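You operate a simulated robot arm through the tools that you are given. There is no shell and no other tool. Be economical: measure what you need, move in short steps, check, and stop when the job is done.

You run a simulated robot arm. Do the job below in one go: nothing can be reset, and whatever is moved stays where it is left.

JOB
Open the chamber door, take the purple blotter pad from the open counter at the end of the slat wall and put it on the grid of the damp chamber and shut the door again. Put the clay slab labelled "N07" from the top of the far table in the padded tray. Put the tag marked "D95" from the top of the far table on the counter under the bin rack and the tag labelled "J71" on the plate of the suction box. Put the blue dust pad from the top of the far table on the far half of the near table. Any order will do.

It is judged by the outcome, as a careful person would: the job done as asked, and still so three seconds after it is handed in. It fails if anything else is knocked over, pushed out of place, dropped, spilled or broken.

ROBOT AND FRAMES
A 7-joint arm with a three-finger gripper on a trunk, on a base that drives. Base frame: it is fixed to the floor where the robot stands at the start and does not move with it; the origin is under the middle of the robot, x ahead of it, y to its left, z up; the surface under the hand at the start is at about z = 0.88. Units: m, degrees, N and s.
With the tool pointing down near the work surface it reaches from about 0.14 to 0.88 m from the robot's upright axis, wherever it stands. Its first joint turns from -166.0 to 166.0 degrees. Places, roughly: blotter pad [0.75, -2.25, 1]; chamber door [0.6, 0, 1.1]; clay slab [-3, -2.5, 1]; counter under the bin rack [0.7, -3.4, 0.9]; dust pad [-4, -2.75, 1]; far half of the near table [-3.5, -0.6, 1]; grid of the damp chamber (22x25 cm) [0.76, 0, 0.94]; padded tray (17x15x4 cm) [0.2, -6.4, 0.9]; plate of the suction box (13x14 cm) [0.64, -2.56, 0.94]; tag [-3.5, -3, 1]. Payload 2.94 kg.
Tool frame: the origin (TCP) lies between the finger pads and is the grasp point; the fingertips stand 0.03 m ahead of it; z points along the fingers, y is the line along which they close. The gripper opens to 0.132 m. The gripper's body begins 0.107 m behind the TCP.
Orientation is that of the tool frame in the base frame, as a unit quaternion [x, y, z, w]. With the fingers straight down and closing along the base's y, the tool's x points along the base's -x, its y along +y and its z along -z.

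CONTROLS
- The arm moves only by the tool apply_moves. Its arguments are lists of equal length, an entry for each row: "claw": the finger opening in m, from 0 to 0.132; "travel": the shift along the tool's x, y, z in units of 300 mm (1.0 is 300 mm), a list of three; "rot": the turn, a rotation vector about the tool's x, y, z in units of 180 degrees (1.0 is 180 degrees), a list of three. In form: {"claw": [claw, ...], "travel": [[dx, dy, dz], ...], "rot": [[rx, ry, rz], ...]}. A call has 1 to 10 rows; each row is the pose to reach, as a shift and turn from the pose commanded when the call began, along the tool's axes at that moment. A call with a number of a shift or a turn outside -1 to 1 is refused whole. Rows are played at 5 a second. More than 0.05 m and 8.6 degrees between two rows, or a gripper value outside its range, and nothing of the call is played. A pose out of reach is approached as far as the arm can. The call stops where the force on the tool passes 40 N (or 10 N more than at its start, if that is more) or the arm is blocked; 0.2 s more then pass. Each finger halts on what it meets, pressing with about 41 N; the grip force reading is that of the motor and also rises with nothing between the fingers. The clock runs only during rows and for 0.2 s after the last one: add rows that repeat a pose to give the fingers time. It gives the time, the measured TCP pose, the force on the tool (base axes), the opening and the grip force at its end, in the units of the frame above (readings bear some noise), with the torque about the TCP (base axes, N m) and any sound that the robot's microphone picked up, and new pictures: "show" is both (left out), scene, wrist or none.
- Cameras (640 x 400 px; columns grow to the right, rows downward): "scene" is now at [0.0536, 0.171, 1.7612]; the picture's right is [-0.24, -0.97, 0.00], its down [-0.71, 0.18, -0.68] and it looks along [0.66, -0.16, -0.73] (base axes); focal length 275 px, centre (320, 200). "wrist" rides on the gripper at [0.072, 0.003, -0.144] in the tool frame; the picture's right is [-0.04, 1.00, 0.00], its down [-0.88, -0.04, -0.48] and it looks along [-0.48, -0.02, 0.88] (tool axes); focal length 256 px, centre (320, 200). There is no depth. A picture from a camera that has moved, and an enlarged one, comes with that camera's place and axes in the base frame and with its lens. The place of the scene camera against the robot may be out by one fixed shift of up to 0.018 m in any direction.
- lift_body(by): slides the trunk up (or, below 0, down) by that many m; the arm and the scene camera ride with it, the base frame stays. It gives what a move gives, with no picture.
- drive_base(legs): drives the robot by 1 to 6 legs, each [ahead, left, turn to the left] in m, m and degrees, along the robot's own axes; the way and the turn of a leg run together, so that a leg with both is an arc; at most 1.5 m and 180 degrees a leg. The arm and the cameras ride along, it lands a little off, and it stops where it bumps. It gives what a move gives, and a new picture of the scene camera.
- aim_head(pan, tilt): turns the head with the scene camera to pan (to the left, within 143 degrees either way) and tilt (down, from -29 to 69), counted from straight ahead of the robot. It gives what a move gives, and a new picture of the scene camera.
- inspect(camera, box): a new picture of the part [left, top, right, bottom] of that camera's present view, enlarged. The clock stands still meanwhile.
- finish_job(): hands the job in; it is judged then, once.

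Go step by step. Nothing tells you exact positions but the pictures and the camera data: compare them with the known pose of the tool, close in by small moves and look again before you grip or let go. The budget is 186 turns and 260 pictures, counting those below and the enlarged ones. Unless the task says otherwise, let go and move clear before handing in, and close with one line.

The tools are called as a command line: name --argument value ..., lists and objects as JSON in quotes. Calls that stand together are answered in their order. apply_moves: Moves the arm, as the interface text tells. Its arguments: {"type":"object","properties":{"claw":{"type":"array"},"travel":{"type":"array"},"rot":{"type":"array"},"show":{"type":"string","enum":["both","scene","wrist","none"]}},"required":["claw","travel","rot"]} The other tools are called the same way: lift_body (by) slides the trunk up or down; drive_base (legs) drives the base; aim_head (pan, tilt) turns the head that bears the scene camera; inspect (camera, box) takes an enlarged picture of a part of a camera's view; finish_job () hands the job in.

At the start:

```text
time: 0.0
position: [0.5872, 0.0317, 1.2519]
tcp_rot: [0.0, 1.0, 0.0, 0.0]
force: [0.9, 0.3, -0.1]
ft_torque: [-0.02, -0.01, 0.04]
grip_width: 0.1319
finger_force: 0.0
trunk travel left (down, up): [-0.275, 0.265]
robot x, y, heading: [0.0, 0.0013, 0.0]
head pan, tilt: [-14.0, 47.3]
```

scene: 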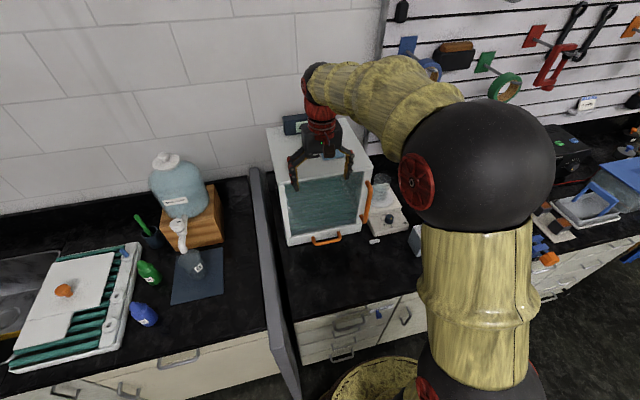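
wrist: 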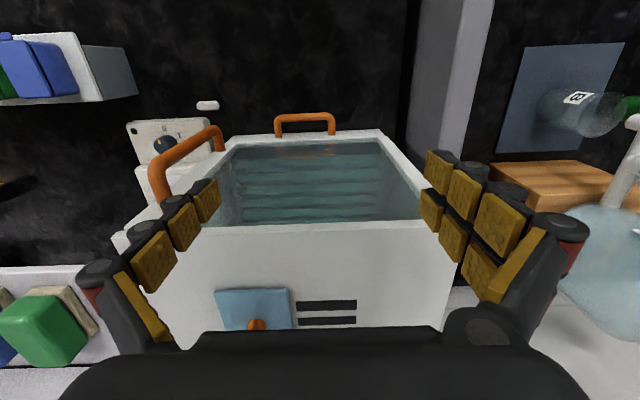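

I see the damp chamber ahead, with a glass front and two orange handles. I'll look closer at it before doing anything.

inspect --camera "scene" --box '[240, 60, 440, 260]'

aim_head --pan -60 --tilt 35

```text
2.00 times, centred on (340, 160) of scene
camera zoom: at [0.0536, 0.171, 1.7612], right [-0.24, -0.97, 0.0], down [-0.71, 0.18, -0.68], along [0.66, -0.16, -0.73], focal length 549 px, centre (280, 280)
```

zoom: 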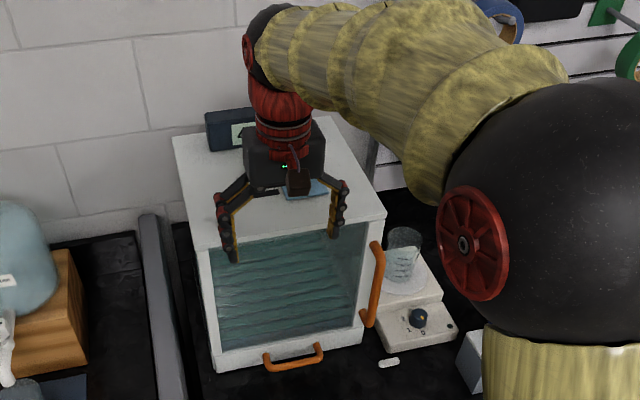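

```text
time: 1.1
position: [0.5867, 0.031, 1.2509]
tcp_rot: [0.002, 1.0, 0.0, 0.0]
force: [-0.1, 0.4, 0.2]
ft_torque: [-0.04, 0.03, 0.0]
grip_width: 0.132
finger_force: 0.0
trunk travel left (down, up): [-0.275, 0.265]
robot x, y, heading: [0.001, -0.0007, 0.3]
head pan, tilt: [-60.0, 35.0]
camera scene: at [0.0207, 0.114, 1.7792], right [-0.87, -0.5, 0.0], down [-0.29, 0.5, -0.82], along [0.41, -0.71, -0.57], focal length 275 px, centre (320, 200)
```

scene: 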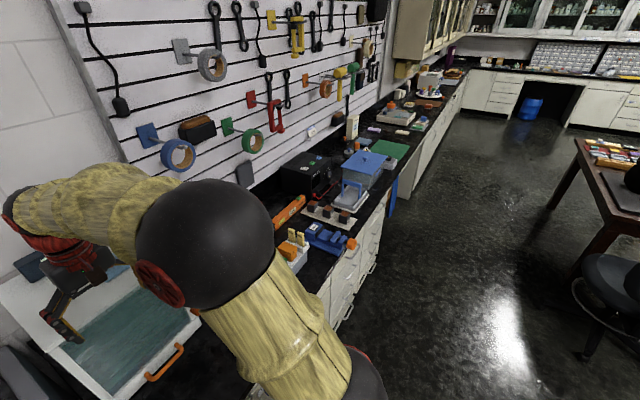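

The counter stretches along -y with the slat wall and the suction box. I'll enlarge the view of the counter and the chamber handles.

inspect --camera "wrist" --box '[100, 80, 460, 305]'

inspect --camera "scene" --box '[260, 60, 480, 260]'

aim_head --pan 0 --tilt 60

```text
1.78 times, centred on (280, 192) of wrist
camera zoom: at [0.5133, 0.0348, 1.3954], right [0.04, 1.0, 0.0], down [0.88, -0.04, 0.48], along [0.48, -0.02, -0.88], focal length 455 px, centre (391, 213)
```

zoom: 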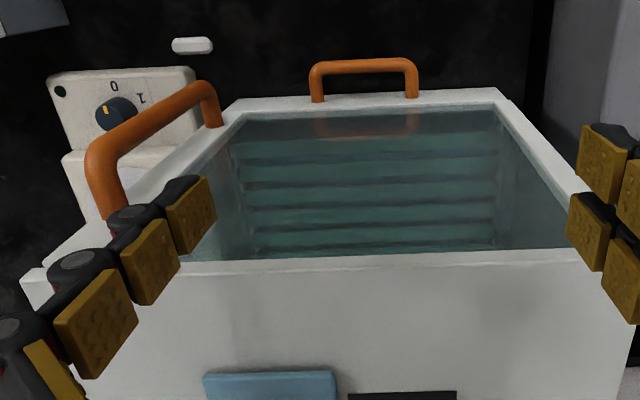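

```text
2.00 times, centred on (370, 160) of scene
camera zoom: at [0.0207, 0.114, 1.7792], right [-0.87, -0.5, 0.0], down [-0.29, 0.5, -0.82], along [0.41, -0.71, -0.57], focal length 549 px, centre (220, 280)
```

zoom: 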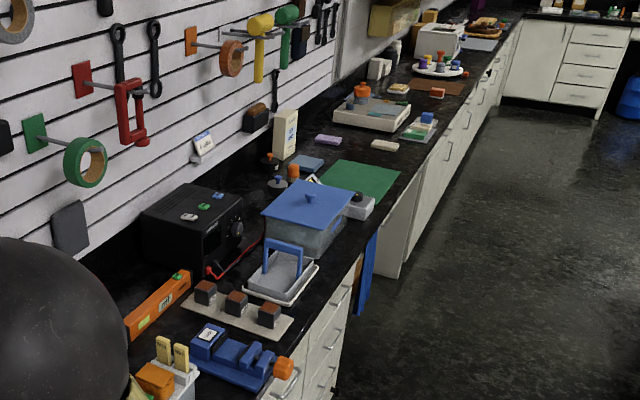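

```text
time: 2.4
position: [0.5867, 0.0311, 1.251]
tcp_rot: [0.0, 1.0, -0.001, -0.001]
force: [0.4, -0.4, -0.5]
ft_torque: [0.03, 0.02, -0.03]
grip_width: 0.1319
finger_force: 0.0
trunk travel left (down, up): [-0.275, 0.265]
robot x, y, heading: [0.0034, 0.0024, 0.1]
head pan, tilt: [0.0, 60.0]
camera scene: at [0.0432, 0.1902, 1.7449], right [0.0, -1.0, 0.0], down [-0.87, 0.0, -0.5], along [0.5, 0.0, -0.87], focal length 275 px, centre (320, 200)
```

scene: 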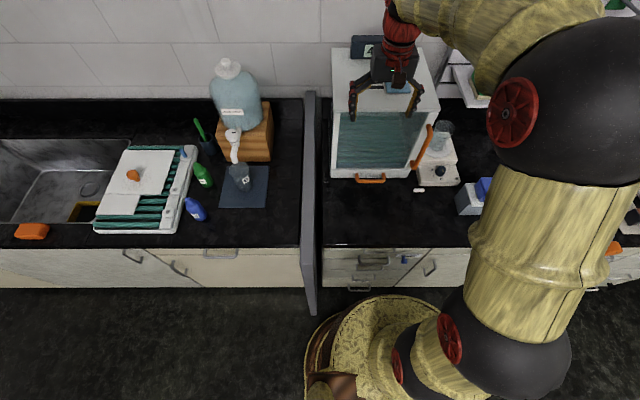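

The chamber front is at about x=0.65, with a vertical handle near y=-0.125, z 0.98–1.17 and a small handle low down at z≈0.916. I'll back off a little and turn the tool forward to look straight at the front.

drive_base --legs '[[-0.2, 0, 0]]'

apply_moves --claw '[0.132, 0.132, 0.132, 0.132, 0.132, 0.132, 0.132, 0.132, 0.132, 0.132]' --travel '[[0, 0, 0], [0, 0, 0], [0, 0, 0.02], [0, 0, 0.1], [0, 0, 0.2], [0, 0, 0.3], [0, 0, 0.4], [0, 0, 0.5], [0, 0, 0.55], [0, 0, 0.55]]' --rot '[[0, -0.045, 0], [0, -0.09, 0], [0, -0.135, 0], [0, -0.18, 0], [0, -0.225, 0], [0, -0.27, 0], [0, -0.315, 0], [0, -0.36, 0], [0, -0.405, 0], [0, -0.45, 0]]'

```text
time: 4.0
position: [0.3873, 0.0313, 1.2536]
tcp_rot: [0.0, 1.0, 0.0, 0.001]
force: [-0.4, 0.5, -0.3]
ft_torque: [0.03, -0.07, -0.02]
grip_width: 0.1318
finger_force: 0.0
trunk travel left (down, up): [-0.275, 0.265]
robot x, y, heading: [-0.1956, 0.0019, 0.2]
head pan, tilt: [0.0, 60.0]
camera scene: at [-0.1558, 0.1902, 1.7449], right [0.0, -1.0, 0.0], down [-0.87, 0.0, -0.5], along [0.5, 0.0, -0.87], focal length 275 px, centre (320, 200)
```

scene: 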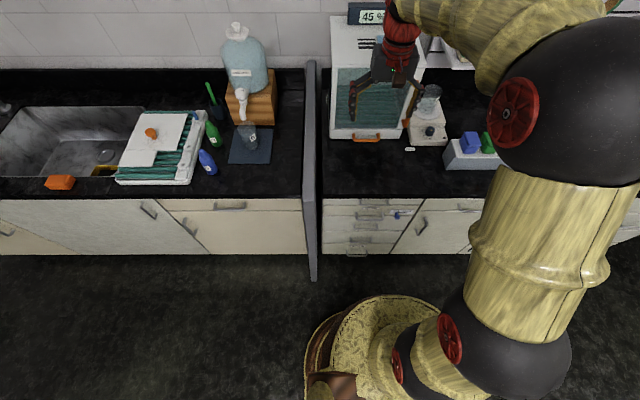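

```text
time: 6.2
position: [0.3862, 0.0552, 1.0887]
tcp_rot: [0.013, 0.761, -0.009, 0.649]
force: [0.1, 5.2, 1.0]
ft_torque: [-0.08, 0.13, -0.41]
grip_width: 0.1317
finger_force: 0.1
out of reach, approached as far as the arm can: row 7, 8, 9, 10
trunk travel left (down, up): [-0.275, 0.265]
robot x, y, heading: [-0.1991, -0.0011, 0.1]
head pan, tilt: [0.0, 60.0]
camera scene: at [-0.1542, 0.1917, 1.7448], right [0.0, -1.0, 0.0], down [-0.87, 0.0, -0.5], along [0.5, 0.0, -0.87], focal length 275 px, centre (320, 200)
camera wrist: at [0.2312, 0.0624, 1.0407], right [0.04, 1.0, 0.05], down [-0.33, -0.03, 0.94], along [0.94, -0.05, 0.33], focal length 256 px, centre (320, 200)
```

scene: 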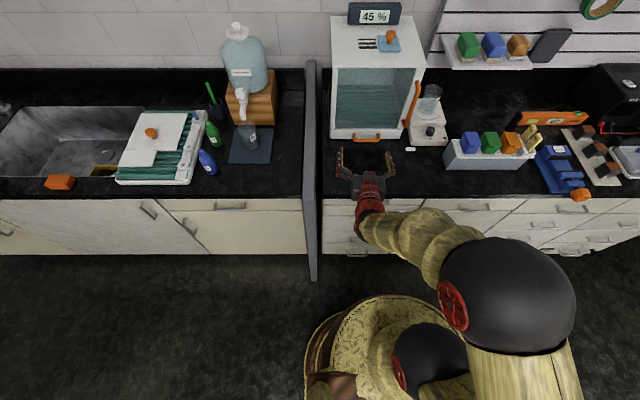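
wrist: 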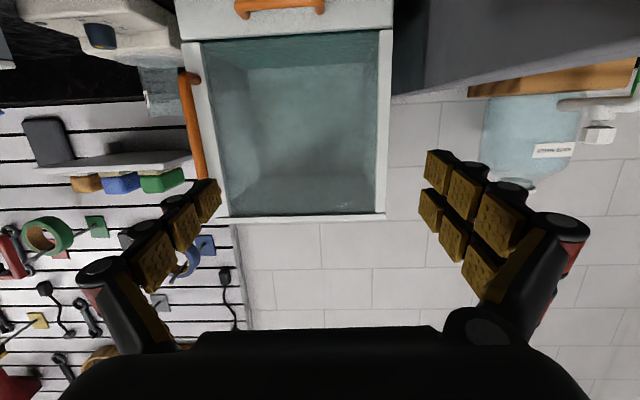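

There's a seam between the lower drawer and the glass door, so the vertical handle on the right belongs to the door, hinged on the left. I'll bring the hand in front of that handle.

apply_moves --claw '[0.12, 0.11, 0.1, 0.09, 0.08, 0.07, 0.07]' --travel '[[0, -0.1, 0.05], [0, -0.2, 0.1], [-0.02, -0.3, 0.17], [-0.03, -0.4, 0.25], [-0.05, -0.48, 0.32], [-0.06, -0.51, 0.38], [-0.06, -0.51, 0.38]]' --rot '[[0, 0, 0], [0, 0, 0], [0, 0, 0], [0, 0, 0], [0, 0, 0], [0, 0, 0], [0, 0, 0]]'

```text
time: 7.8
position: [0.4962, 0.0131, 1.0896]
tcp_rot: [0.052, 0.761, -0.025, 0.646]
force: [0.1, 0.8, -0.3]
ft_torque: [-0.02, -0.01, -0.01]
grip_width: 0.0698
finger_force: 0.1
out of reach, approached as far as the arm can: row 1, 2, 3, 4, 5, 6, 7
trunk travel left (down, up): [-0.275, 0.265]
robot x, y, heading: [-0.1996, 0.0007, 0.3]
head pan, tilt: [0.0, 60.0]
camera scene: at [-0.1551, 0.1904, 1.7449], right [0.0, -1.0, 0.0], down [-0.87, 0.0, -0.5], along [0.5, 0.0, -0.87], focal length 275 px, centre (320, 200)
camera wrist: at [0.3424, 0.0335, 1.0427], right [0.12, 0.99, 0.07], down [-0.33, -0.03, 0.94], along [0.94, -0.13, 0.32], focal length 256 px, centre (320, 200)
```

scene: 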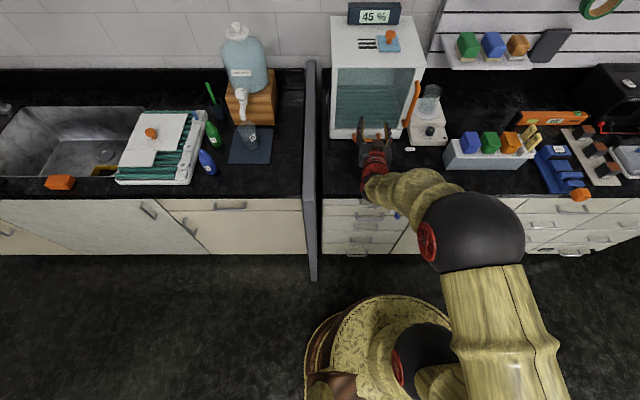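
wrist: 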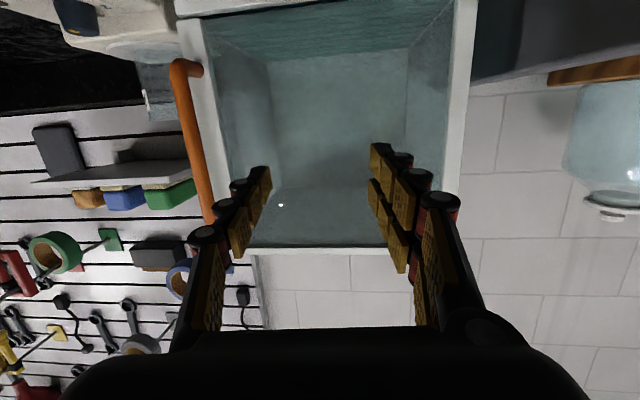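

The arm can't get far enough right in this posture; the handle must lie more to the robot's left. I'll shift the base right by 0.2 m and then re-aim.

drive_base --legs '[[-0.02, -0.22, 0]]'

apply_moves --claw '[0.07, 0.07]' --travel '[[0, 0, 0], [0, 0, 0]]' --rot '[[0, 0, 0], [0, 0, 0]]'

```text
time: 9.5
position: [0.476, -0.2096, 1.0899]
tcp_rot: [0.053, 0.761, -0.026, 0.646]
force: [-0.7, -0.5, 0.0]
ft_torque: [0.0, -0.02, 0.01]
grip_width: 0.0699
finger_force: 0.1
trunk travel left (down, up): [-0.275, 0.265]
robot x, y, heading: [-0.2191, -0.2206, -0.1]
head pan, tilt: [0.0, 60.0]
camera scene: at [-0.1744, -0.0305, 1.745], right [0.0, -1.0, 0.0], down [-0.87, 0.0, -0.5], along [0.5, 0.0, -0.87], focal length 275 px, centre (320, 200)
```

scene: 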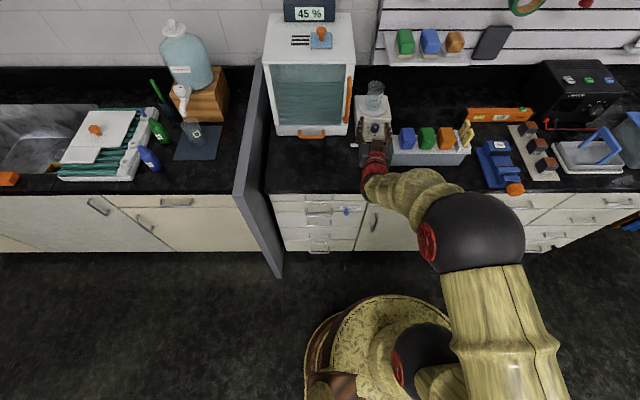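

```text
time: 10.1
position: [0.4757, -0.2098, 1.0914]
tcp_rot: [0.053, 0.761, -0.025, 0.646]
force: [0.0, -0.9, 0.4]
ft_torque: [0.0, -0.04, 0.04]
grip_width: 0.07
finger_force: 0.0
trunk travel left (down, up): [-0.275, 0.265]
robot x, y, heading: [-0.2197, -0.223, 0.1]
head pan, tilt: [0.0, 60.0]
camera scene: at [-0.1744, -0.0302, 1.7449], right [0.0, -1.0, 0.0], down [-0.87, 0.0, -0.5], along [0.5, 0.0, -0.87], focal length 275 px, centre (320, 200)
camera wrist: at [0.3223, -0.1881, 1.0426], right [0.12, 0.99, 0.07], down [-0.33, -0.03, 0.94], along [0.94, -0.14, 0.32], focal length 256 px, centre (320, 200)
```

scene: 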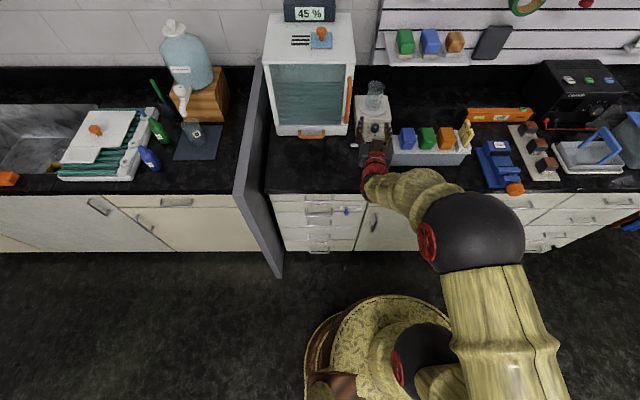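
wrist: 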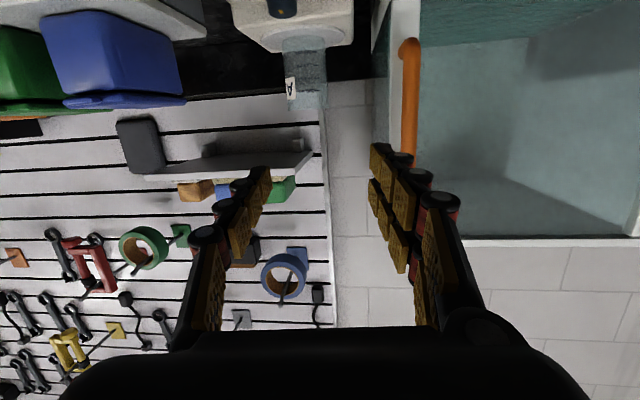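

The handle sits about 8 cm to the left of and ahead of the hand. I'll line up with it and move partway forward, then check.

apply_moves --claw '[0.07, 0.07, 0.07, 0.07, 0.07, 0.07]' --travel '[[0, 0.1, 0], [0, 0.2, 0.0], [0, 0.3, 0.0], [-0.01, 0.32, 0.1], [-0.02, 0.33, 0.2], [-0.02, 0.33, 0.25]]' --rot '[[0, 0, 0], [0, 0, 0], [0, 0, 0], [0, 0, 0], [0, 0, 0], [0, 0, 0]]'

```text
time: 11.5
position: [0.5619, -0.1195, 1.0853]
tcp_rot: [0.052, 0.762, -0.025, 0.646]
force: [-0.7, -0.5, -0.4]
ft_torque: [-0.01, -0.01, -0.05]
grip_width: 0.0697
finger_force: 0.1
trunk travel left (down, up): [-0.275, 0.265]
robot x, y, heading: [-0.2164, -0.2197, -0.0]
head pan, tilt: [0.0, 60.0]
camera scene: at [-0.1742, -0.0299, 1.7449], right [0.0, -1.0, 0.0], down [-0.87, 0.0, -0.5], along [0.5, 0.0, -0.87], focal length 275 px, centre (320, 200)
camera wrist: at [0.4084, -0.0969, 1.0381], right [0.12, 0.99, 0.07], down [-0.33, -0.03, 0.94], along [0.94, -0.14, 0.32], focal length 256 px, centre (320, 200)
```

scene: 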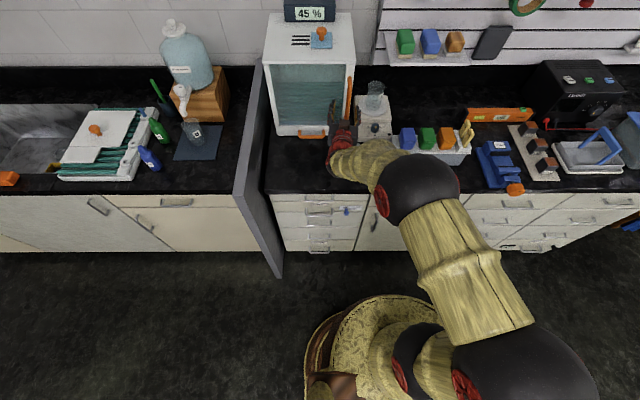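
wrist: 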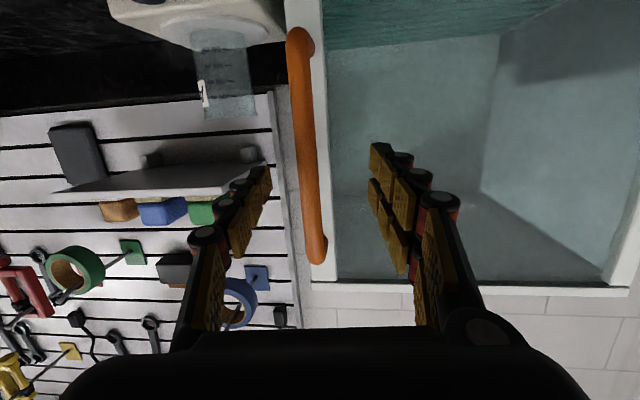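

The handle bar is between the fingers. Next I go forward 4.5 cm and close.

apply_moves --claw '[0.07, 0.07, 0.07, 0.04, 0.01, 0.01, 0.01, 0.01, 0.01]' --travel '[[0, 0, 0.08], [0, 0, 0.15], [0, 0, 0.15], [0, 0, 0.15], [0, 0, 0.15], [0, 0, 0.15], [0, 0, 0.15], [0, 0, 0.15], [0, 0, 0.15]]' --rot '[[0, 0, 0], [0, 0, 0], [0, 0, 0], [0, 0, 0], [0, 0, 0], [0, 0, 0], [0, 0, 0], [0, 0, 0], [0, 0, 0]]'

```text
time: 13.5
position: [0.6052, -0.1261, 1.0784]
tcp_rot: [0.054, 0.761, -0.026, 0.646]
force: [-15.2, -11.0, -3.3]
ft_torque: [-0.84, -0.05, 1.07]
grip_width: 0.0254
finger_force: 36.5
trunk travel left (down, up): [-0.275, 0.265]
robot x, y, heading: [-0.2168, -0.2214, -0.2]
head pan, tilt: [0.0, 60.0]
camera scene: at [-0.1755, -0.0315, 1.745], right [0.0, -1.0, 0.0], down [-0.87, 0.0, -0.5], along [0.5, 0.0, -0.87], focal length 275 px, centre (320, 200)
camera wrist: at [0.4506, -0.1046, 1.0307], right [0.12, 0.99, 0.07], down [-0.33, -0.03, 0.94], along [0.94, -0.14, 0.32], focal length 256 px, centre (320, 200)
```

scene: 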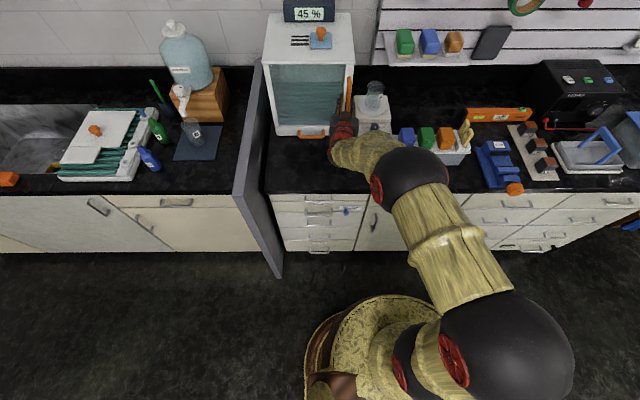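
wrist: 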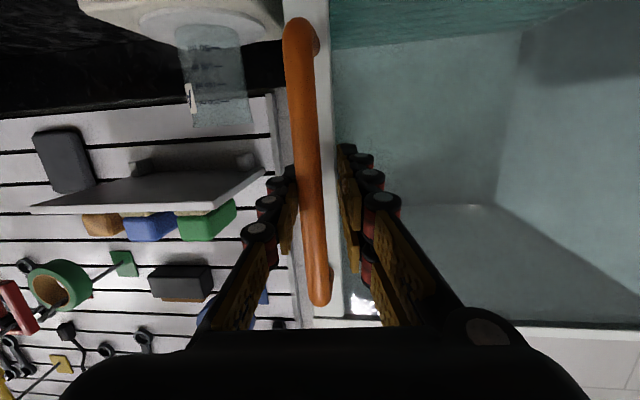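

The handle is gripped (2.5 cm bar). I'll swing it open along an arc around the left hinge near (0.64, 0.15).

apply_moves --claw '[0.01, 0.01, 0.01, 0.01, 0.01]' --travel '[[0.017, 0.006, -0.096], [0.034, 0.021, -0.19], [0.052, 0.047, -0.282], [0.07, 0.082, -0.371], [0.088, 0.125, -0.456]]' --rot '[[0.0327, -0.0023, 0.0057], [0.0654, -0.0047, 0.0113], [0.098, -0.007, 0.017], [0.131, -0.0093, 0.0227], [0.1635, -0.0117, 0.0283]]'

```text
time: 14.7
position: [0.4711, -0.0709, 1.0772]
tcp_rot: [0.247, 0.714, -0.189, 0.627]
force: [-8.3, 0.3, 3.9]
ft_torque: [-1.66, -0.44, 1.91]
grip_width: 0.0248
finger_force: 44.4
trunk travel left (down, up): [-0.275, 0.265]
robot x, y, heading: [-0.215, -0.2226, 0.1]
head pan, tilt: [0.0, 60.0]
camera scene: at [-0.1758, -0.0296, 1.7449], right [0.0, -1.0, 0.0], down [-0.87, 0.0, -0.5], along [0.5, 0.0, -0.87], focal length 275 px, centre (320, 200)
camera wrist: at [0.3497, 0.0237, 1.0267], right [0.59, 0.8, 0.08], down [-0.32, 0.14, 0.94], along [0.74, -0.58, 0.34], focal length 256 px, centre (320, 200)
```

scene: 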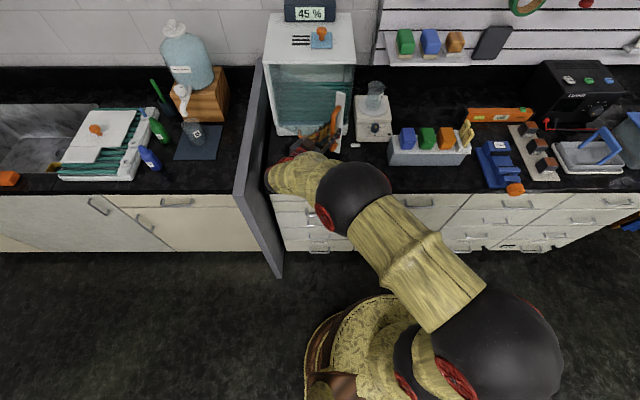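
wrist: 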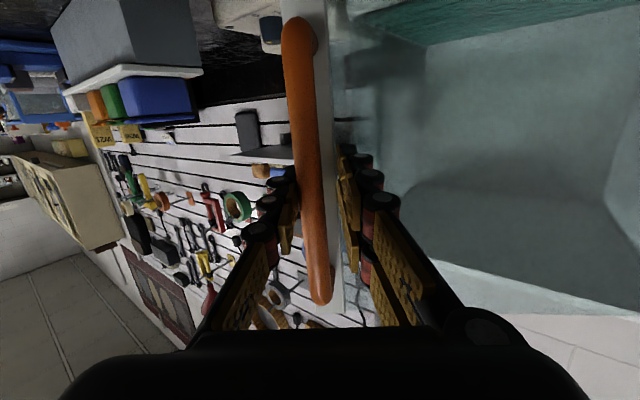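

The door is open about 30°. I'll release, back out of the handle, move right around the door edge and close the fingers so I can push it from inside.

apply_moves --claw '[0.06, 0.09, 0.09, 0.09, 0.09, 0.09, 0.09]' --travel '[[0, 0, 0], [0, 0, 0], [0, 0, 0], [0, 0, 0], [0, 0, -0.13], [0, 0, -0.25], [0, 0, -0.36]]' --rot '[[0, 0, 0], [0, 0, 0], [0, 0, 0], [0, 0, 0], [0, 0, 0], [0, 0, 0], [0, 0, 0]]' --show "scene"

apply_moves --claw '[0.07, 0.05, 0.03, 0.01, 0, 0, 0]' --travel '[[0, -0.1, 0.05], [-0.01, -0.2, 0.1], [-0.02, -0.3, 0.17], [-0.03, -0.4, 0.25], [-0.04, -0.5, 0.33], [-0.06, -0.6, 0.4], [-0.06, -0.6, 0.4]]' --rot '[[-0.02, 0.002, -0.003], [-0.04, 0.003, -0.006], [-0.06, 0.005, -0.009], [-0.08, 0.006, -0.012], [-0.1, 0.008, -0.015], [-0.11, 0.009, -0.017], [-0.11, 0.009, -0.017]]'

```text
time: 16.3
position: [0.3874, -0.0072, 1.0927]
tcp_rot: [0.248, 0.715, -0.19, 0.626]
force: [-0.6, 0.1, -0.5]
ft_torque: [-0.01, -0.03, 0.02]
grip_width: 0.0901
finger_force: 0.0
trunk travel left (down, up): [-0.275, 0.265]
robot x, y, heading: [-0.2199, -0.2194, 0.1]
head pan, tilt: [0.0, 60.0]
camera scene: at [-0.1744, -0.0298, 1.7449], right [0.0, -1.0, 0.0], down [-0.87, 0.0, -0.5], along [0.5, 0.0, -0.87], focal length 275 px, centre (320, 200)
```

scene: 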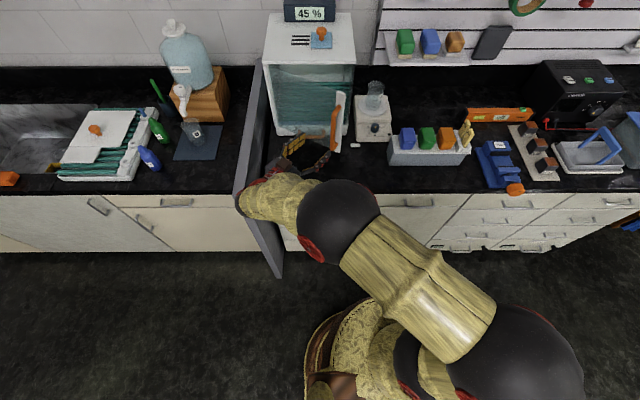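

```text
time: 17.9
position: [0.3744, -0.2244, 1.0854]
tcp_rot: [0.119, 0.752, -0.077, 0.644]
force: [-0.3, -0.2, 0.0]
ft_torque: [-0.02, 0.0, 0.01]
grip_width: 0.0
finger_force: 11.4
trunk travel left (down, up): [-0.275, 0.265]
robot x, y, heading: [-0.219, -0.2225, -0.1]
head pan, tilt: [0.0, 60.0]
camera scene: at [-0.1746, -0.0303, 1.7449], right [0.0, -1.0, 0.0], down [-0.87, 0.0, -0.5], along [0.5, 0.0, -0.87], focal length 275 px, centre (320, 200)
camera wrist: at [0.2271, -0.1774, 1.0374], right [0.29, 0.95, 0.08], down [-0.34, 0.02, 0.94], along [0.9, -0.3, 0.33], focal length 256 px, centre (320, 200)
```

scene: 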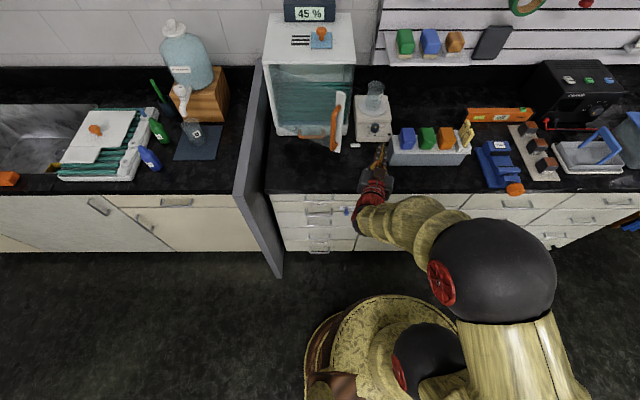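
wrist: 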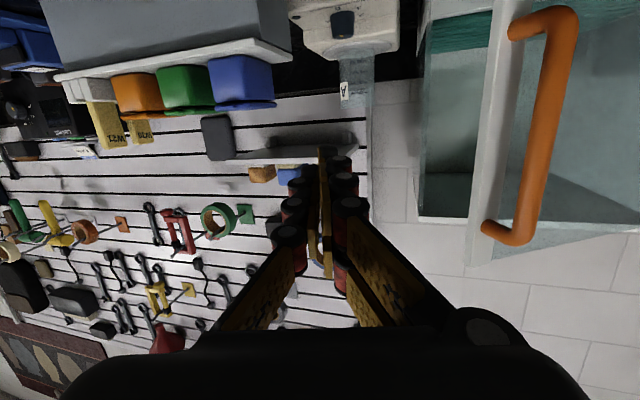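

The closed fingers are right of the door edge. I'll go forward beside the edge and sweep left to swing the door further open.

apply_moves --claw '[0, 0, 0, 0, 0, 0, 0, 0, 0, 0]' --travel '[[-0.018, 0.059, 0.139], [-0.036, 0.119, 0.277], [-0.051, 0.173, 0.4], [-0.06, 0.213, 0.475], [-0.039, 0.343, 0.413], [-0.012, 0.454, 0.305], [0.0145, 0.54, 0.19], [0.038, 0.59, 0.072], [0.06, 0.645, -0.03], [0.083, 0.737, -0.126]]' --rot '[[0, 0, 0], [0, 0, 0], [0, 0, 0], [0, 0, 0], [0, 0, 0], [0, 0, 0], [0, 0, 0], [0, 0, 0], [0, 0, 0], [0, 0, 0]]'

```text
time: 19.4
position: [0.4932, -0.1227, 1.0818]
tcp_rot: [0.128, 0.75, -0.084, 0.644]
force: [-7.0, -13.3, 9.1]
ft_torque: [0.03, 0.12, 0.22]
grip_width: 0.0
finger_force: 28.7
trunk travel left (down, up): [-0.275, 0.265]
robot x, y, heading: [-0.2195, -0.2217, -0.4]
head pan, tilt: [0.0, 60.0]
stopped in row 7: the force on the tool passed its limit at 50 N (the readings are from after the stop); the commanded pose is now the measured one
camera scene: at [-0.1742, -0.0314, 1.7452], right [-0.01, -1.0, 0.0], down [-0.87, 0.01, -0.5], along [0.5, 0.0, -0.87], focal length 275 px, centre (320, 200)
camera wrist: at [0.3469, -0.0725, 1.0322], right [0.31, 0.95, 0.08], down [-0.34, 0.03, 0.94], along [0.89, -0.32, 0.33], focal length 256 px, centre (320, 200)
```

scene: 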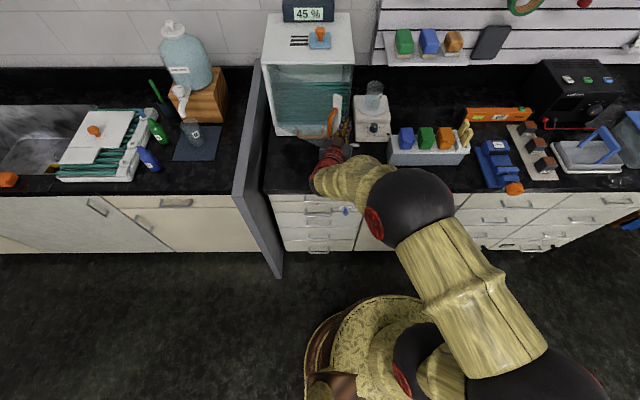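
wrist: 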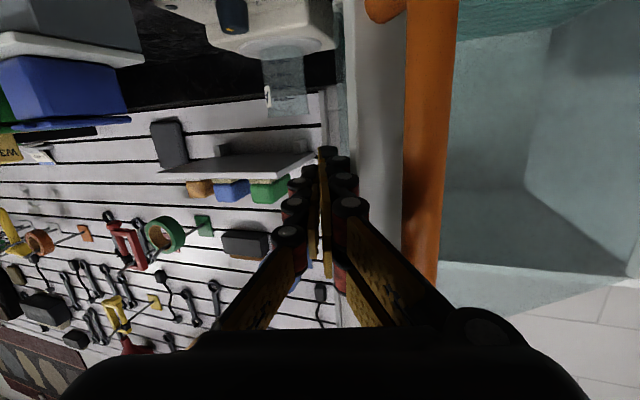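

The finger only pressed on the door's end face. I'll back out and regrip the handle to pull the door further open.

apply_moves --claw '[0, 0, 0.04, 0.09, 0.09, 0.09, 0.09]' --travel '[[0.019, -0.047, -0.142], [0.04, -0.077, -0.289], [0.061, 0.062, -0.343], [0.079, 0.192, -0.383], [0.079, 0.192, -0.383], [0.079, 0.192, -0.383], [0.079, 0.192, -0.383]]' --rot '[[0, 0, 0], [0, 0, 0], [0, 0, 0], [0, 0, 0], [0, 0, 0], [0, 0, 0], [0, 0, 0]]'

```text
time: 21.0
position: [0.3976, -0.0307, 1.0751]
tcp_rot: [0.125, 0.751, -0.082, 0.643]
force: [0.1, -0.4, -0.2]
ft_torque: [0.01, -0.03, 0.0]
grip_width: 0.0814
finger_force: 0.0
trunk travel left (down, up): [-0.275, 0.265]
robot x, y, heading: [-0.2219, -0.2174, -0.1]
head pan, tilt: [0.0, 60.0]
camera scene: at [-0.174, -0.0299, 1.7449], right [-0.01, -1.0, 0.0], down [-0.87, 0.0, -0.5], along [0.5, 0.0, -0.87], focal length 275 px, centre (320, 200)
camera wrist: at [0.2513, 0.0191, 1.0262], right [0.3, 0.95, 0.08], down [-0.34, 0.03, 0.94], along [0.89, -0.31, 0.33], focal length 256 px, centre (320, 200)
```

scene: 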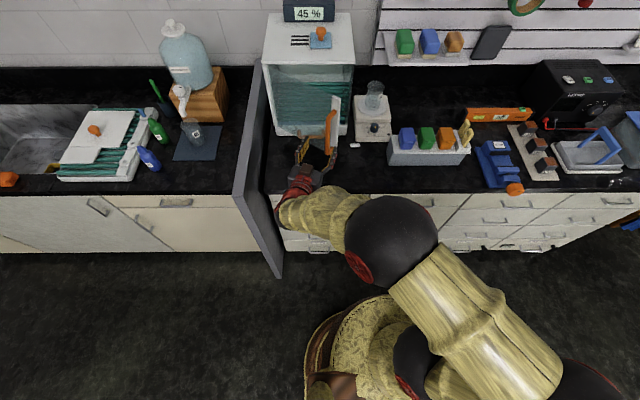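
wrist: 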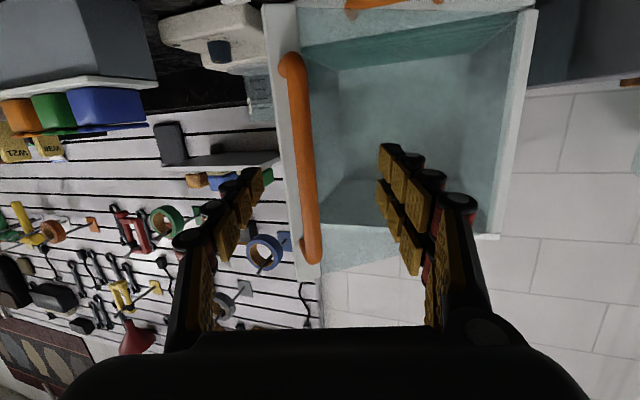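

The handle is again between the fingers. I'll go forward and close.

apply_moves --claw '[0.09, 0.09, 0.09, 0.05, 0.01, 0.01, 0.01, 0.01, 0.01]' --travel '[[0, -0.02, 0.13], [0, -0.04, 0.26], [0, -0.04, 0.35], [0, -0.04, 0.35], [0, -0.04, 0.35], [0, -0.04, 0.35], [0, -0.04, 0.35], [0, -0.04, 0.35], [0, -0.04, 0.35]]' --rot '[[0, 0, 0], [0, 0, 0], [0, 0, 0], [0, 0, 0], [0, 0, 0], [0, 0, 0], [0, 0, 0], [0, 0, 0], [0, 0, 0]]'

```text
time: 22.7
position: [0.4907, -0.0875, 1.0564]
tcp_rot: [0.134, 0.749, -0.09, 0.642]
force: [-18.3, -36.9, 9.7]
ft_torque: [-1.0, -0.44, -1.13]
grip_width: 0.0374
finger_force: 20.2
trunk travel left (down, up): [-0.275, 0.265]
robot x, y, heading: [-0.2179, -0.2229, -0.7]
head pan, tilt: [0.0, 60.0]
stopped in row 8: the force on the tool passed its limit at 42 N (the readings are from after the stop); the commanded pose is now the measured one
camera scene: at [-0.1767, -0.0362, 1.7456], right [-0.01, -1.0, 0.0], down [-0.87, 0.01, -0.5], along [0.5, 0.0, -0.87], focal length 275 px, centre (320, 200)
camera wrist: at [0.3454, -0.0354, 1.0079], right [0.32, 0.94, 0.08], down [-0.34, 0.04, 0.94], along [0.88, -0.33, 0.33], focal length 256 px, centre (320, 200)
```

scene: 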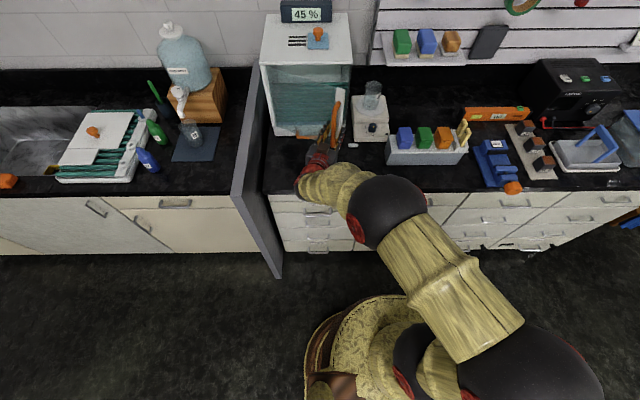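
wrist: 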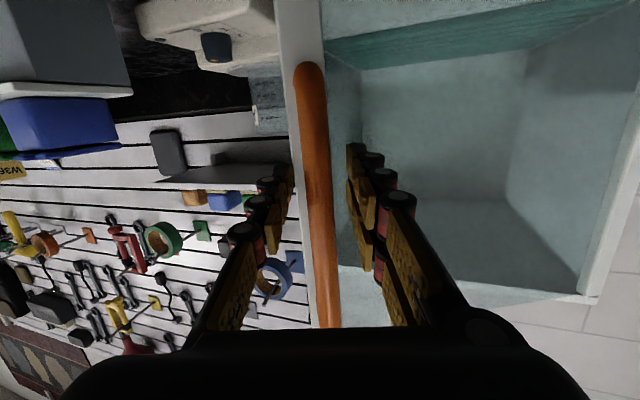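

The right-hand finger touched first, so I'll shift the hand about 1 cm right and finish the grip.

apply_moves --claw '[0.037, 0.03, 0.01, 0.01, 0.01]' --travel '[[0, -0.03, 0], [0, -0.035, 0], [0, -0.035, 0], [0, -0.035, 0], [0, -0.035, 0]]' --rot '[[0, 0, 0], [0, 0, 0], [0, 0, 0], [0, 0, 0], [0, 0, 0]]' --show "wrist"

```text
time: 23.9
position: [0.4896, -0.0928, 1.0548]
tcp_rot: [0.13, 0.751, -0.087, 0.641]
force: [-12.7, -22.9, 1.3]
ft_torque: [-0.96, -0.11, -0.59]
grip_width: 0.0282
finger_force: 32.6
trunk travel left (down, up): [-0.275, 0.265]
robot x, y, heading: [-0.2175, -0.2186, -0.4]
head pan, tilt: [0.0, 60.0]
camera wrist: at [0.3424, -0.0411, 1.0068], right [0.31, 0.95, 0.08], down [-0.33, 0.03, 0.94], along [0.89, -0.32, 0.33], focal length 256 px, centre (320, 200)
```

wrist: 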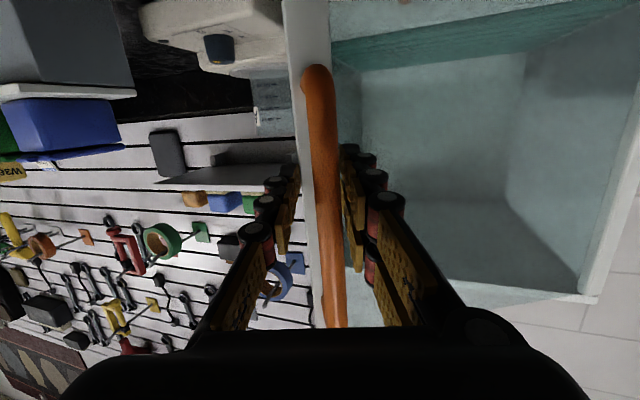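

The handle is firmly held. I'll keep pulling along the arc to about 55° open.

apply_moves --claw '[0.01, 0.01, 0.01, 0.01, 0.01]' --travel '[[0.019, 0.032, -0.093], [0.037, 0.07, -0.181], [0.055, 0.119, -0.266], [0.073, 0.173, -0.345], [0.091, 0.24, -0.418]]' --rot '[[0.0219, -0.0018, 0.0036], [0.0438, -0.0036, 0.0072], [0.0657, -0.0054, 0.0108], [0.0876, -0.0072, 0.0144], [0.1095, -0.009, 0.018]]'

```text
time: 24.3
position: [0.476, -0.0849, 1.0537]
tcp_rot: [0.146, 0.747, -0.103, 0.641]
force: [-7.7, -10.0, 4.5]
ft_torque: [-1.86, -0.69, 0.04]
grip_width: 0.0282
finger_force: 45.5
trunk travel left (down, up): [-0.275, 0.265]
robot x, y, heading: [-0.2179, -0.2212, -0.3]
head pan, tilt: [0.0, 60.0]
stopped in row 1: the force on the tool passed its limit at 41 N (the readings are from after the stop); the commanded pose is now the measured one
camera scene: at [-0.175, -0.0323, 1.7451], right [-0.01, -1.0, 0.0], down [-0.87, 0.01, -0.5], along [0.5, 0.0, -0.87], focal length 275 px, centre (320, 200)
camera wrist: at [0.3319, -0.0266, 1.0059], right [0.35, 0.93, 0.08], down [-0.33, 0.05, 0.94], along [0.87, -0.36, 0.33], focal length 256 px, centre (320, 200)
```

scene: 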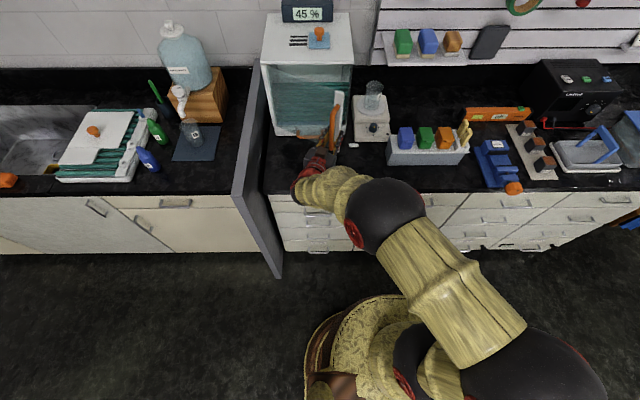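
wrist: 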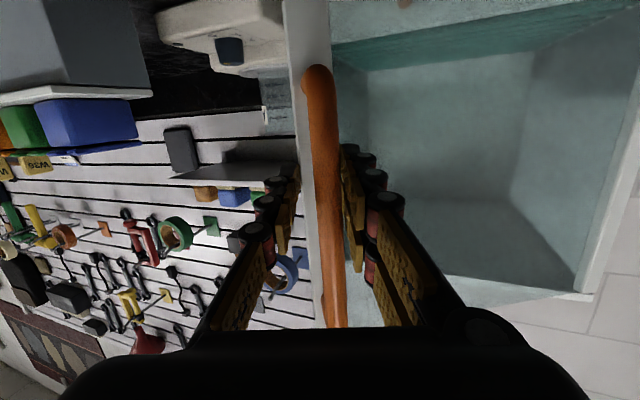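

The force limit tripped from a sideways preload, but the door moved. I'll continue with a slightly softer arc.

apply_moves --claw '[0.01, 0.01, 0.01, 0.01, 0.01]' --travel '[[0.017, 0.0185, -0.091], [0.034, 0.053, -0.177], [0.051, 0.099, -0.261], [0.069, 0.1535, -0.34], [0.085, 0.215, -0.412]]' --rot '[[0.0274, -0.0022, 0.0045], [0.0548, -0.0044, 0.009], [0.0822, -0.0066, 0.0135], [0.1096, -0.0088, 0.018], [0.137, -0.011, 0.0225]]'

```text
time: 25.5
position: [0.383, 0.0225, 1.051]
tcp_rot: [0.304, 0.691, -0.236, 0.612]
force: [17.5, 3.9, 31.4]
ft_torque: [-0.96, 0.35, -1.3]
grip_width: 0.0296
finger_force: 44.7
trunk travel left (down, up): [-0.275, 0.265]
robot x, y, heading: [-0.2166, -0.222, -0.4]
head pan, tilt: [0.0, 60.0]
camera scene: at [-0.1741, -0.0311, 1.7451], right [-0.01, -1.0, 0.0], down [-0.87, 0.01, -0.5], along [0.5, 0.0, -0.87], focal length 275 px, centre (320, 200)
camera wrist: at [0.2775, 0.1348, 1.0015], right [0.71, 0.7, 0.09], down [-0.3, 0.19, 0.93], along [0.63, -0.69, 0.35], focal length 256 px, centre (320, 200)
```

scene: 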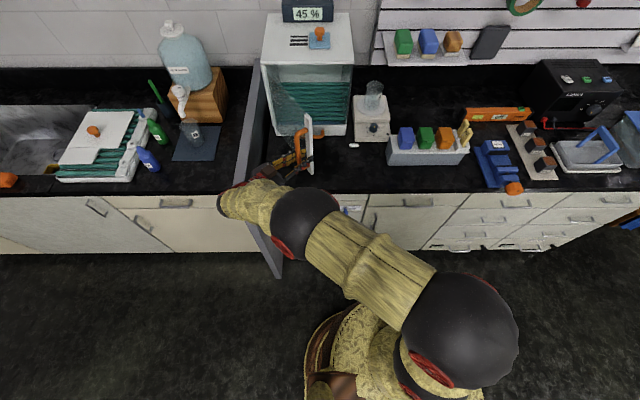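
wrist: 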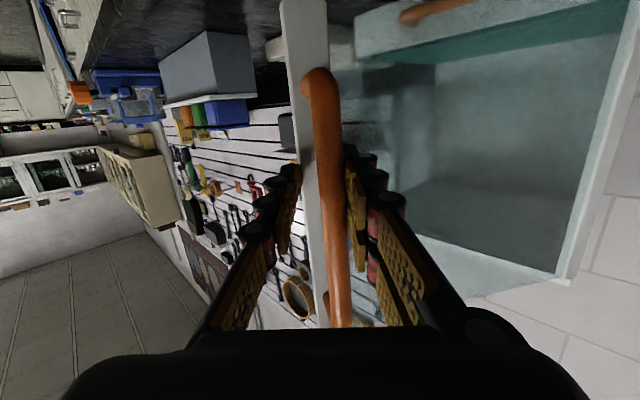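

The door is about 58° open, and there's an upward force, possibly the wrist touching the partition. I'll release, rise, and withdraw.

apply_moves --claw '[0.05, 0.09, 0.09, 0.09, 0.09, 0.09, 0.09]' --travel '[[-0.02, 0, 0], [-0.06, 0, 0], [-0.12, 0, 0], [-0.18, 0, 0], [-0.18, 0, -0.09], [-0.18, 0, -0.18], [-0.18, 0, -0.26]]' --rot '[[0, 0, 0], [0, 0, 0], [0, 0, 0], [0, 0, 0], [0, 0, 0], [0, 0, 0], [0, 0, 0]]'

```text
time: 27.1
position: [0.3292, 0.0691, 1.1127]
tcp_rot: [0.302, 0.691, -0.239, 0.611]
force: [-0.1, 1.5, -1.0]
ft_torque: [-0.02, -0.01, -0.01]
grip_width: 0.0901
finger_force: 0.0
trunk travel left (down, up): [-0.275, 0.265]
robot x, y, heading: [-0.219, -0.2197, -0.7]
head pan, tilt: [0.0, 60.0]
camera scene: at [-0.1738, -0.0308, 1.7449], right [-0.01, -1.0, 0.0], down [-0.87, 0.01, -0.5], along [0.5, 0.0, -0.87], focal length 275 px, centre (320, 200)
camera wrist: at [0.2249, 0.1813, 1.0625], right [0.71, 0.7, 0.08], down [-0.3, 0.19, 0.94], along [0.64, -0.69, 0.35], focal length 256 px, centre (320, 200)
```

scene: 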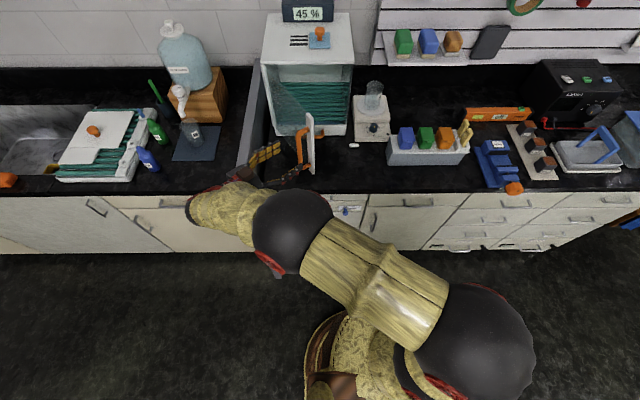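
wrist: 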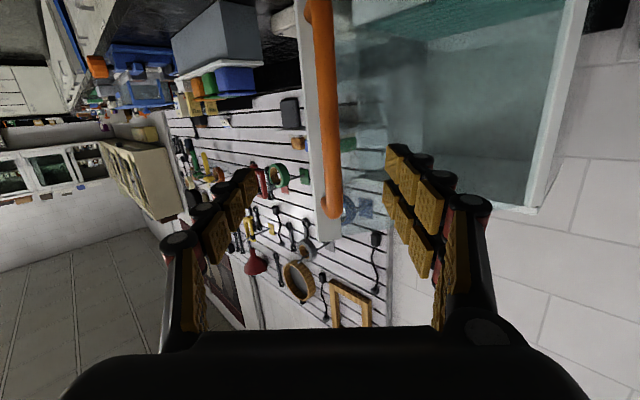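

The hand is clear. Now I'll go back around the door's edge to its inner side, fingers closing.

apply_moves --claw '[0.07, 0.04, 0.01, 0, 0, 0, 0, 0, 0, 0]' --travel '[[0, 0, -0.15], [0, 0, -0.25], [-0.01, -0.08, -0.115], [-0.015, -0.16, 0.02], [-0.02, -0.24, 0.157], [-0.03, -0.32, 0.293], [-0.035, -0.4, 0.43], [-0.04, -0.48, 0.565], [-0.05, -0.56, 0.7], [-0.05, -0.56, 0.7]]' --rot '[[0, 0, 0], [0, 0, 0], [-0.015, 0.001, -0.002], [-0.035, 0.003, -0.005], [-0.055, 0.004, -0.008], [-0.075, 0.006, -0.01], [-0.095, 0.008, -0.013], [-0.115, 0.009, -0.016], [-0.137, 0.011, -0.019], [-0.137, 0.011, -0.019]]'

```text
time: 29.3
position: [0.357, -0.1995, 1.0932]
tcp_rot: [0.149, 0.746, -0.098, 0.641]
force: [0.6, -0.7, 0.0]
ft_torque: [-0.01, -0.02, 0.0]
grip_width: 0.0001
finger_force: 28.4
trunk travel left (down, up): [-0.275, 0.265]
robot x, y, heading: [-0.2206, -0.2198, -0.5]
head pan, tilt: [0.0, 60.0]
camera scene: at [-0.1739, -0.0313, 1.745], right [-0.01, -1.0, 0.0], down [-0.87, 0.01, -0.5], along [0.5, 0.0, -0.87], focal length 275 px, centre (320, 200)
camera wrist: at [0.2138, -0.1417, 1.0443], right [0.35, 0.93, 0.09], down [-0.34, 0.04, 0.94], along [0.87, -0.36, 0.33], focal length 256 px, centre (320, 200)
```

scene: 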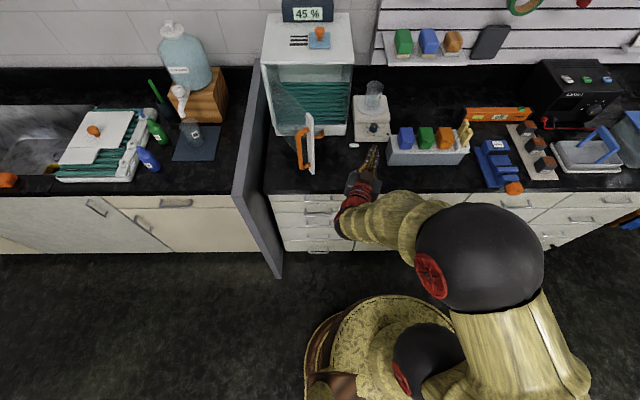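
wrist: 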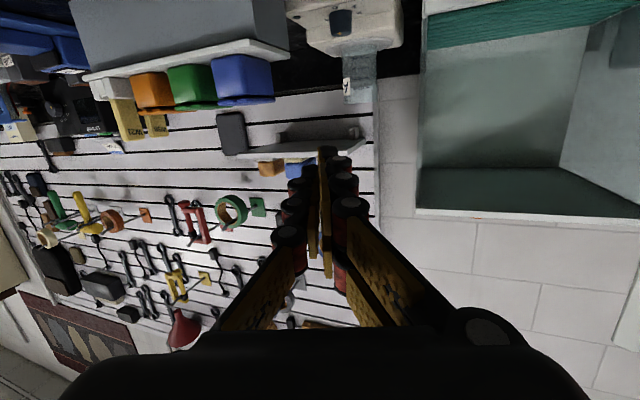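

The fingers are beside the open edge. I'll go in and sweep left against the inner face.

apply_moves --claw '[0, 0, 0, 0, 0, 0, 0, 0]' --travel '[[-0.001, 0.159, 0.094], [-0.005, 0.283, 0.19], [0.012, 0.434, 0.17], [0.036, 0.562, 0.089], [0.061, 0.668, -0.002], [0.083, 0.759, -0.088], [0.105, 0.85, -0.174], [0.125, 0.947, -0.244]]' --rot '[[0, 0, 0], [0, 0, 0], [0, 0, 0], [0, 0, 0], [0, 0, 0], [0, 0, 0], [0, 0, 0], [0, 0, 0]]'

```text
refused: row 1 steps farther than a row can; nothing moved
```

apply_moves --claw '[0, 0, 0, 0, 0, 0, 0, 0]' --travel '[[0, 0.134, 0.075], [-0.004, 0.258, 0.171], [0.013, 0.409, 0.151], [0.034, 0.546, 0.095], [0.061, 0.668, -0.002], [0.083, 0.759, -0.088], [0.105, 0.85, -0.174], [0.125, 0.947, -0.244]]' --rot '[[0, 0, 0], [0, 0, 0], [0, 0, 0], [0, 0, 0], [0, 0, 0], [0, 0, 0], [0, 0, 0], [0, 0, 0]]'

```text
time: 31.1
position: [0.3838, 0.0973, 1.0801]
tcp_rot: [0.148, 0.747, -0.097, 0.641]
force: [-0.4, 0.3, -1.2]
ft_torque: [0.02, -0.01, 0.01]
grip_width: 0.0
finger_force: 28.3
trunk travel left (down, up): [-0.275, 0.265]
robot x, y, heading: [-0.2181, -0.221, -0.6]
head pan, tilt: [0.0, 60.0]
camera scene: at [-0.1736, -0.0303, 1.7448], right [-0.01, -1.0, 0.0], down [-0.87, 0.01, -0.5], along [0.5, 0.0, -0.87], focal length 275 px, centre (320, 200)
camera wrist: at [0.2403, 0.1556, 1.0318], right [0.35, 0.93, 0.09], down [-0.34, 0.04, 0.94], along [0.87, -0.36, 0.33], focal length 256 px, centre (320, 200)
```

scene: 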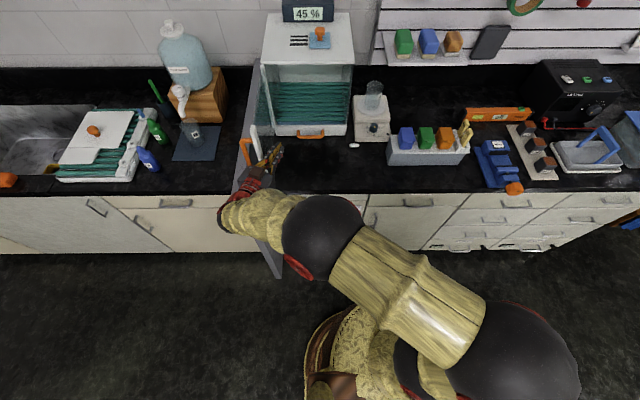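
wrist: 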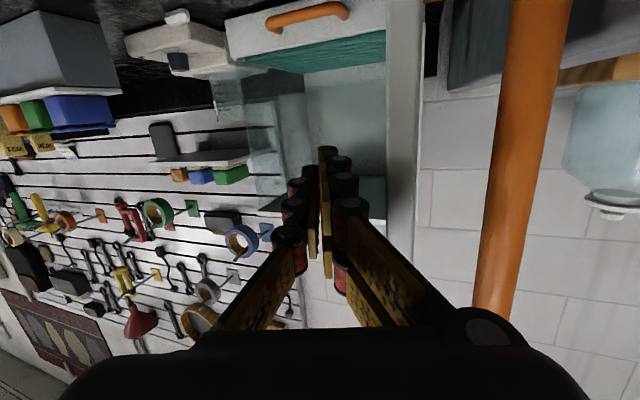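

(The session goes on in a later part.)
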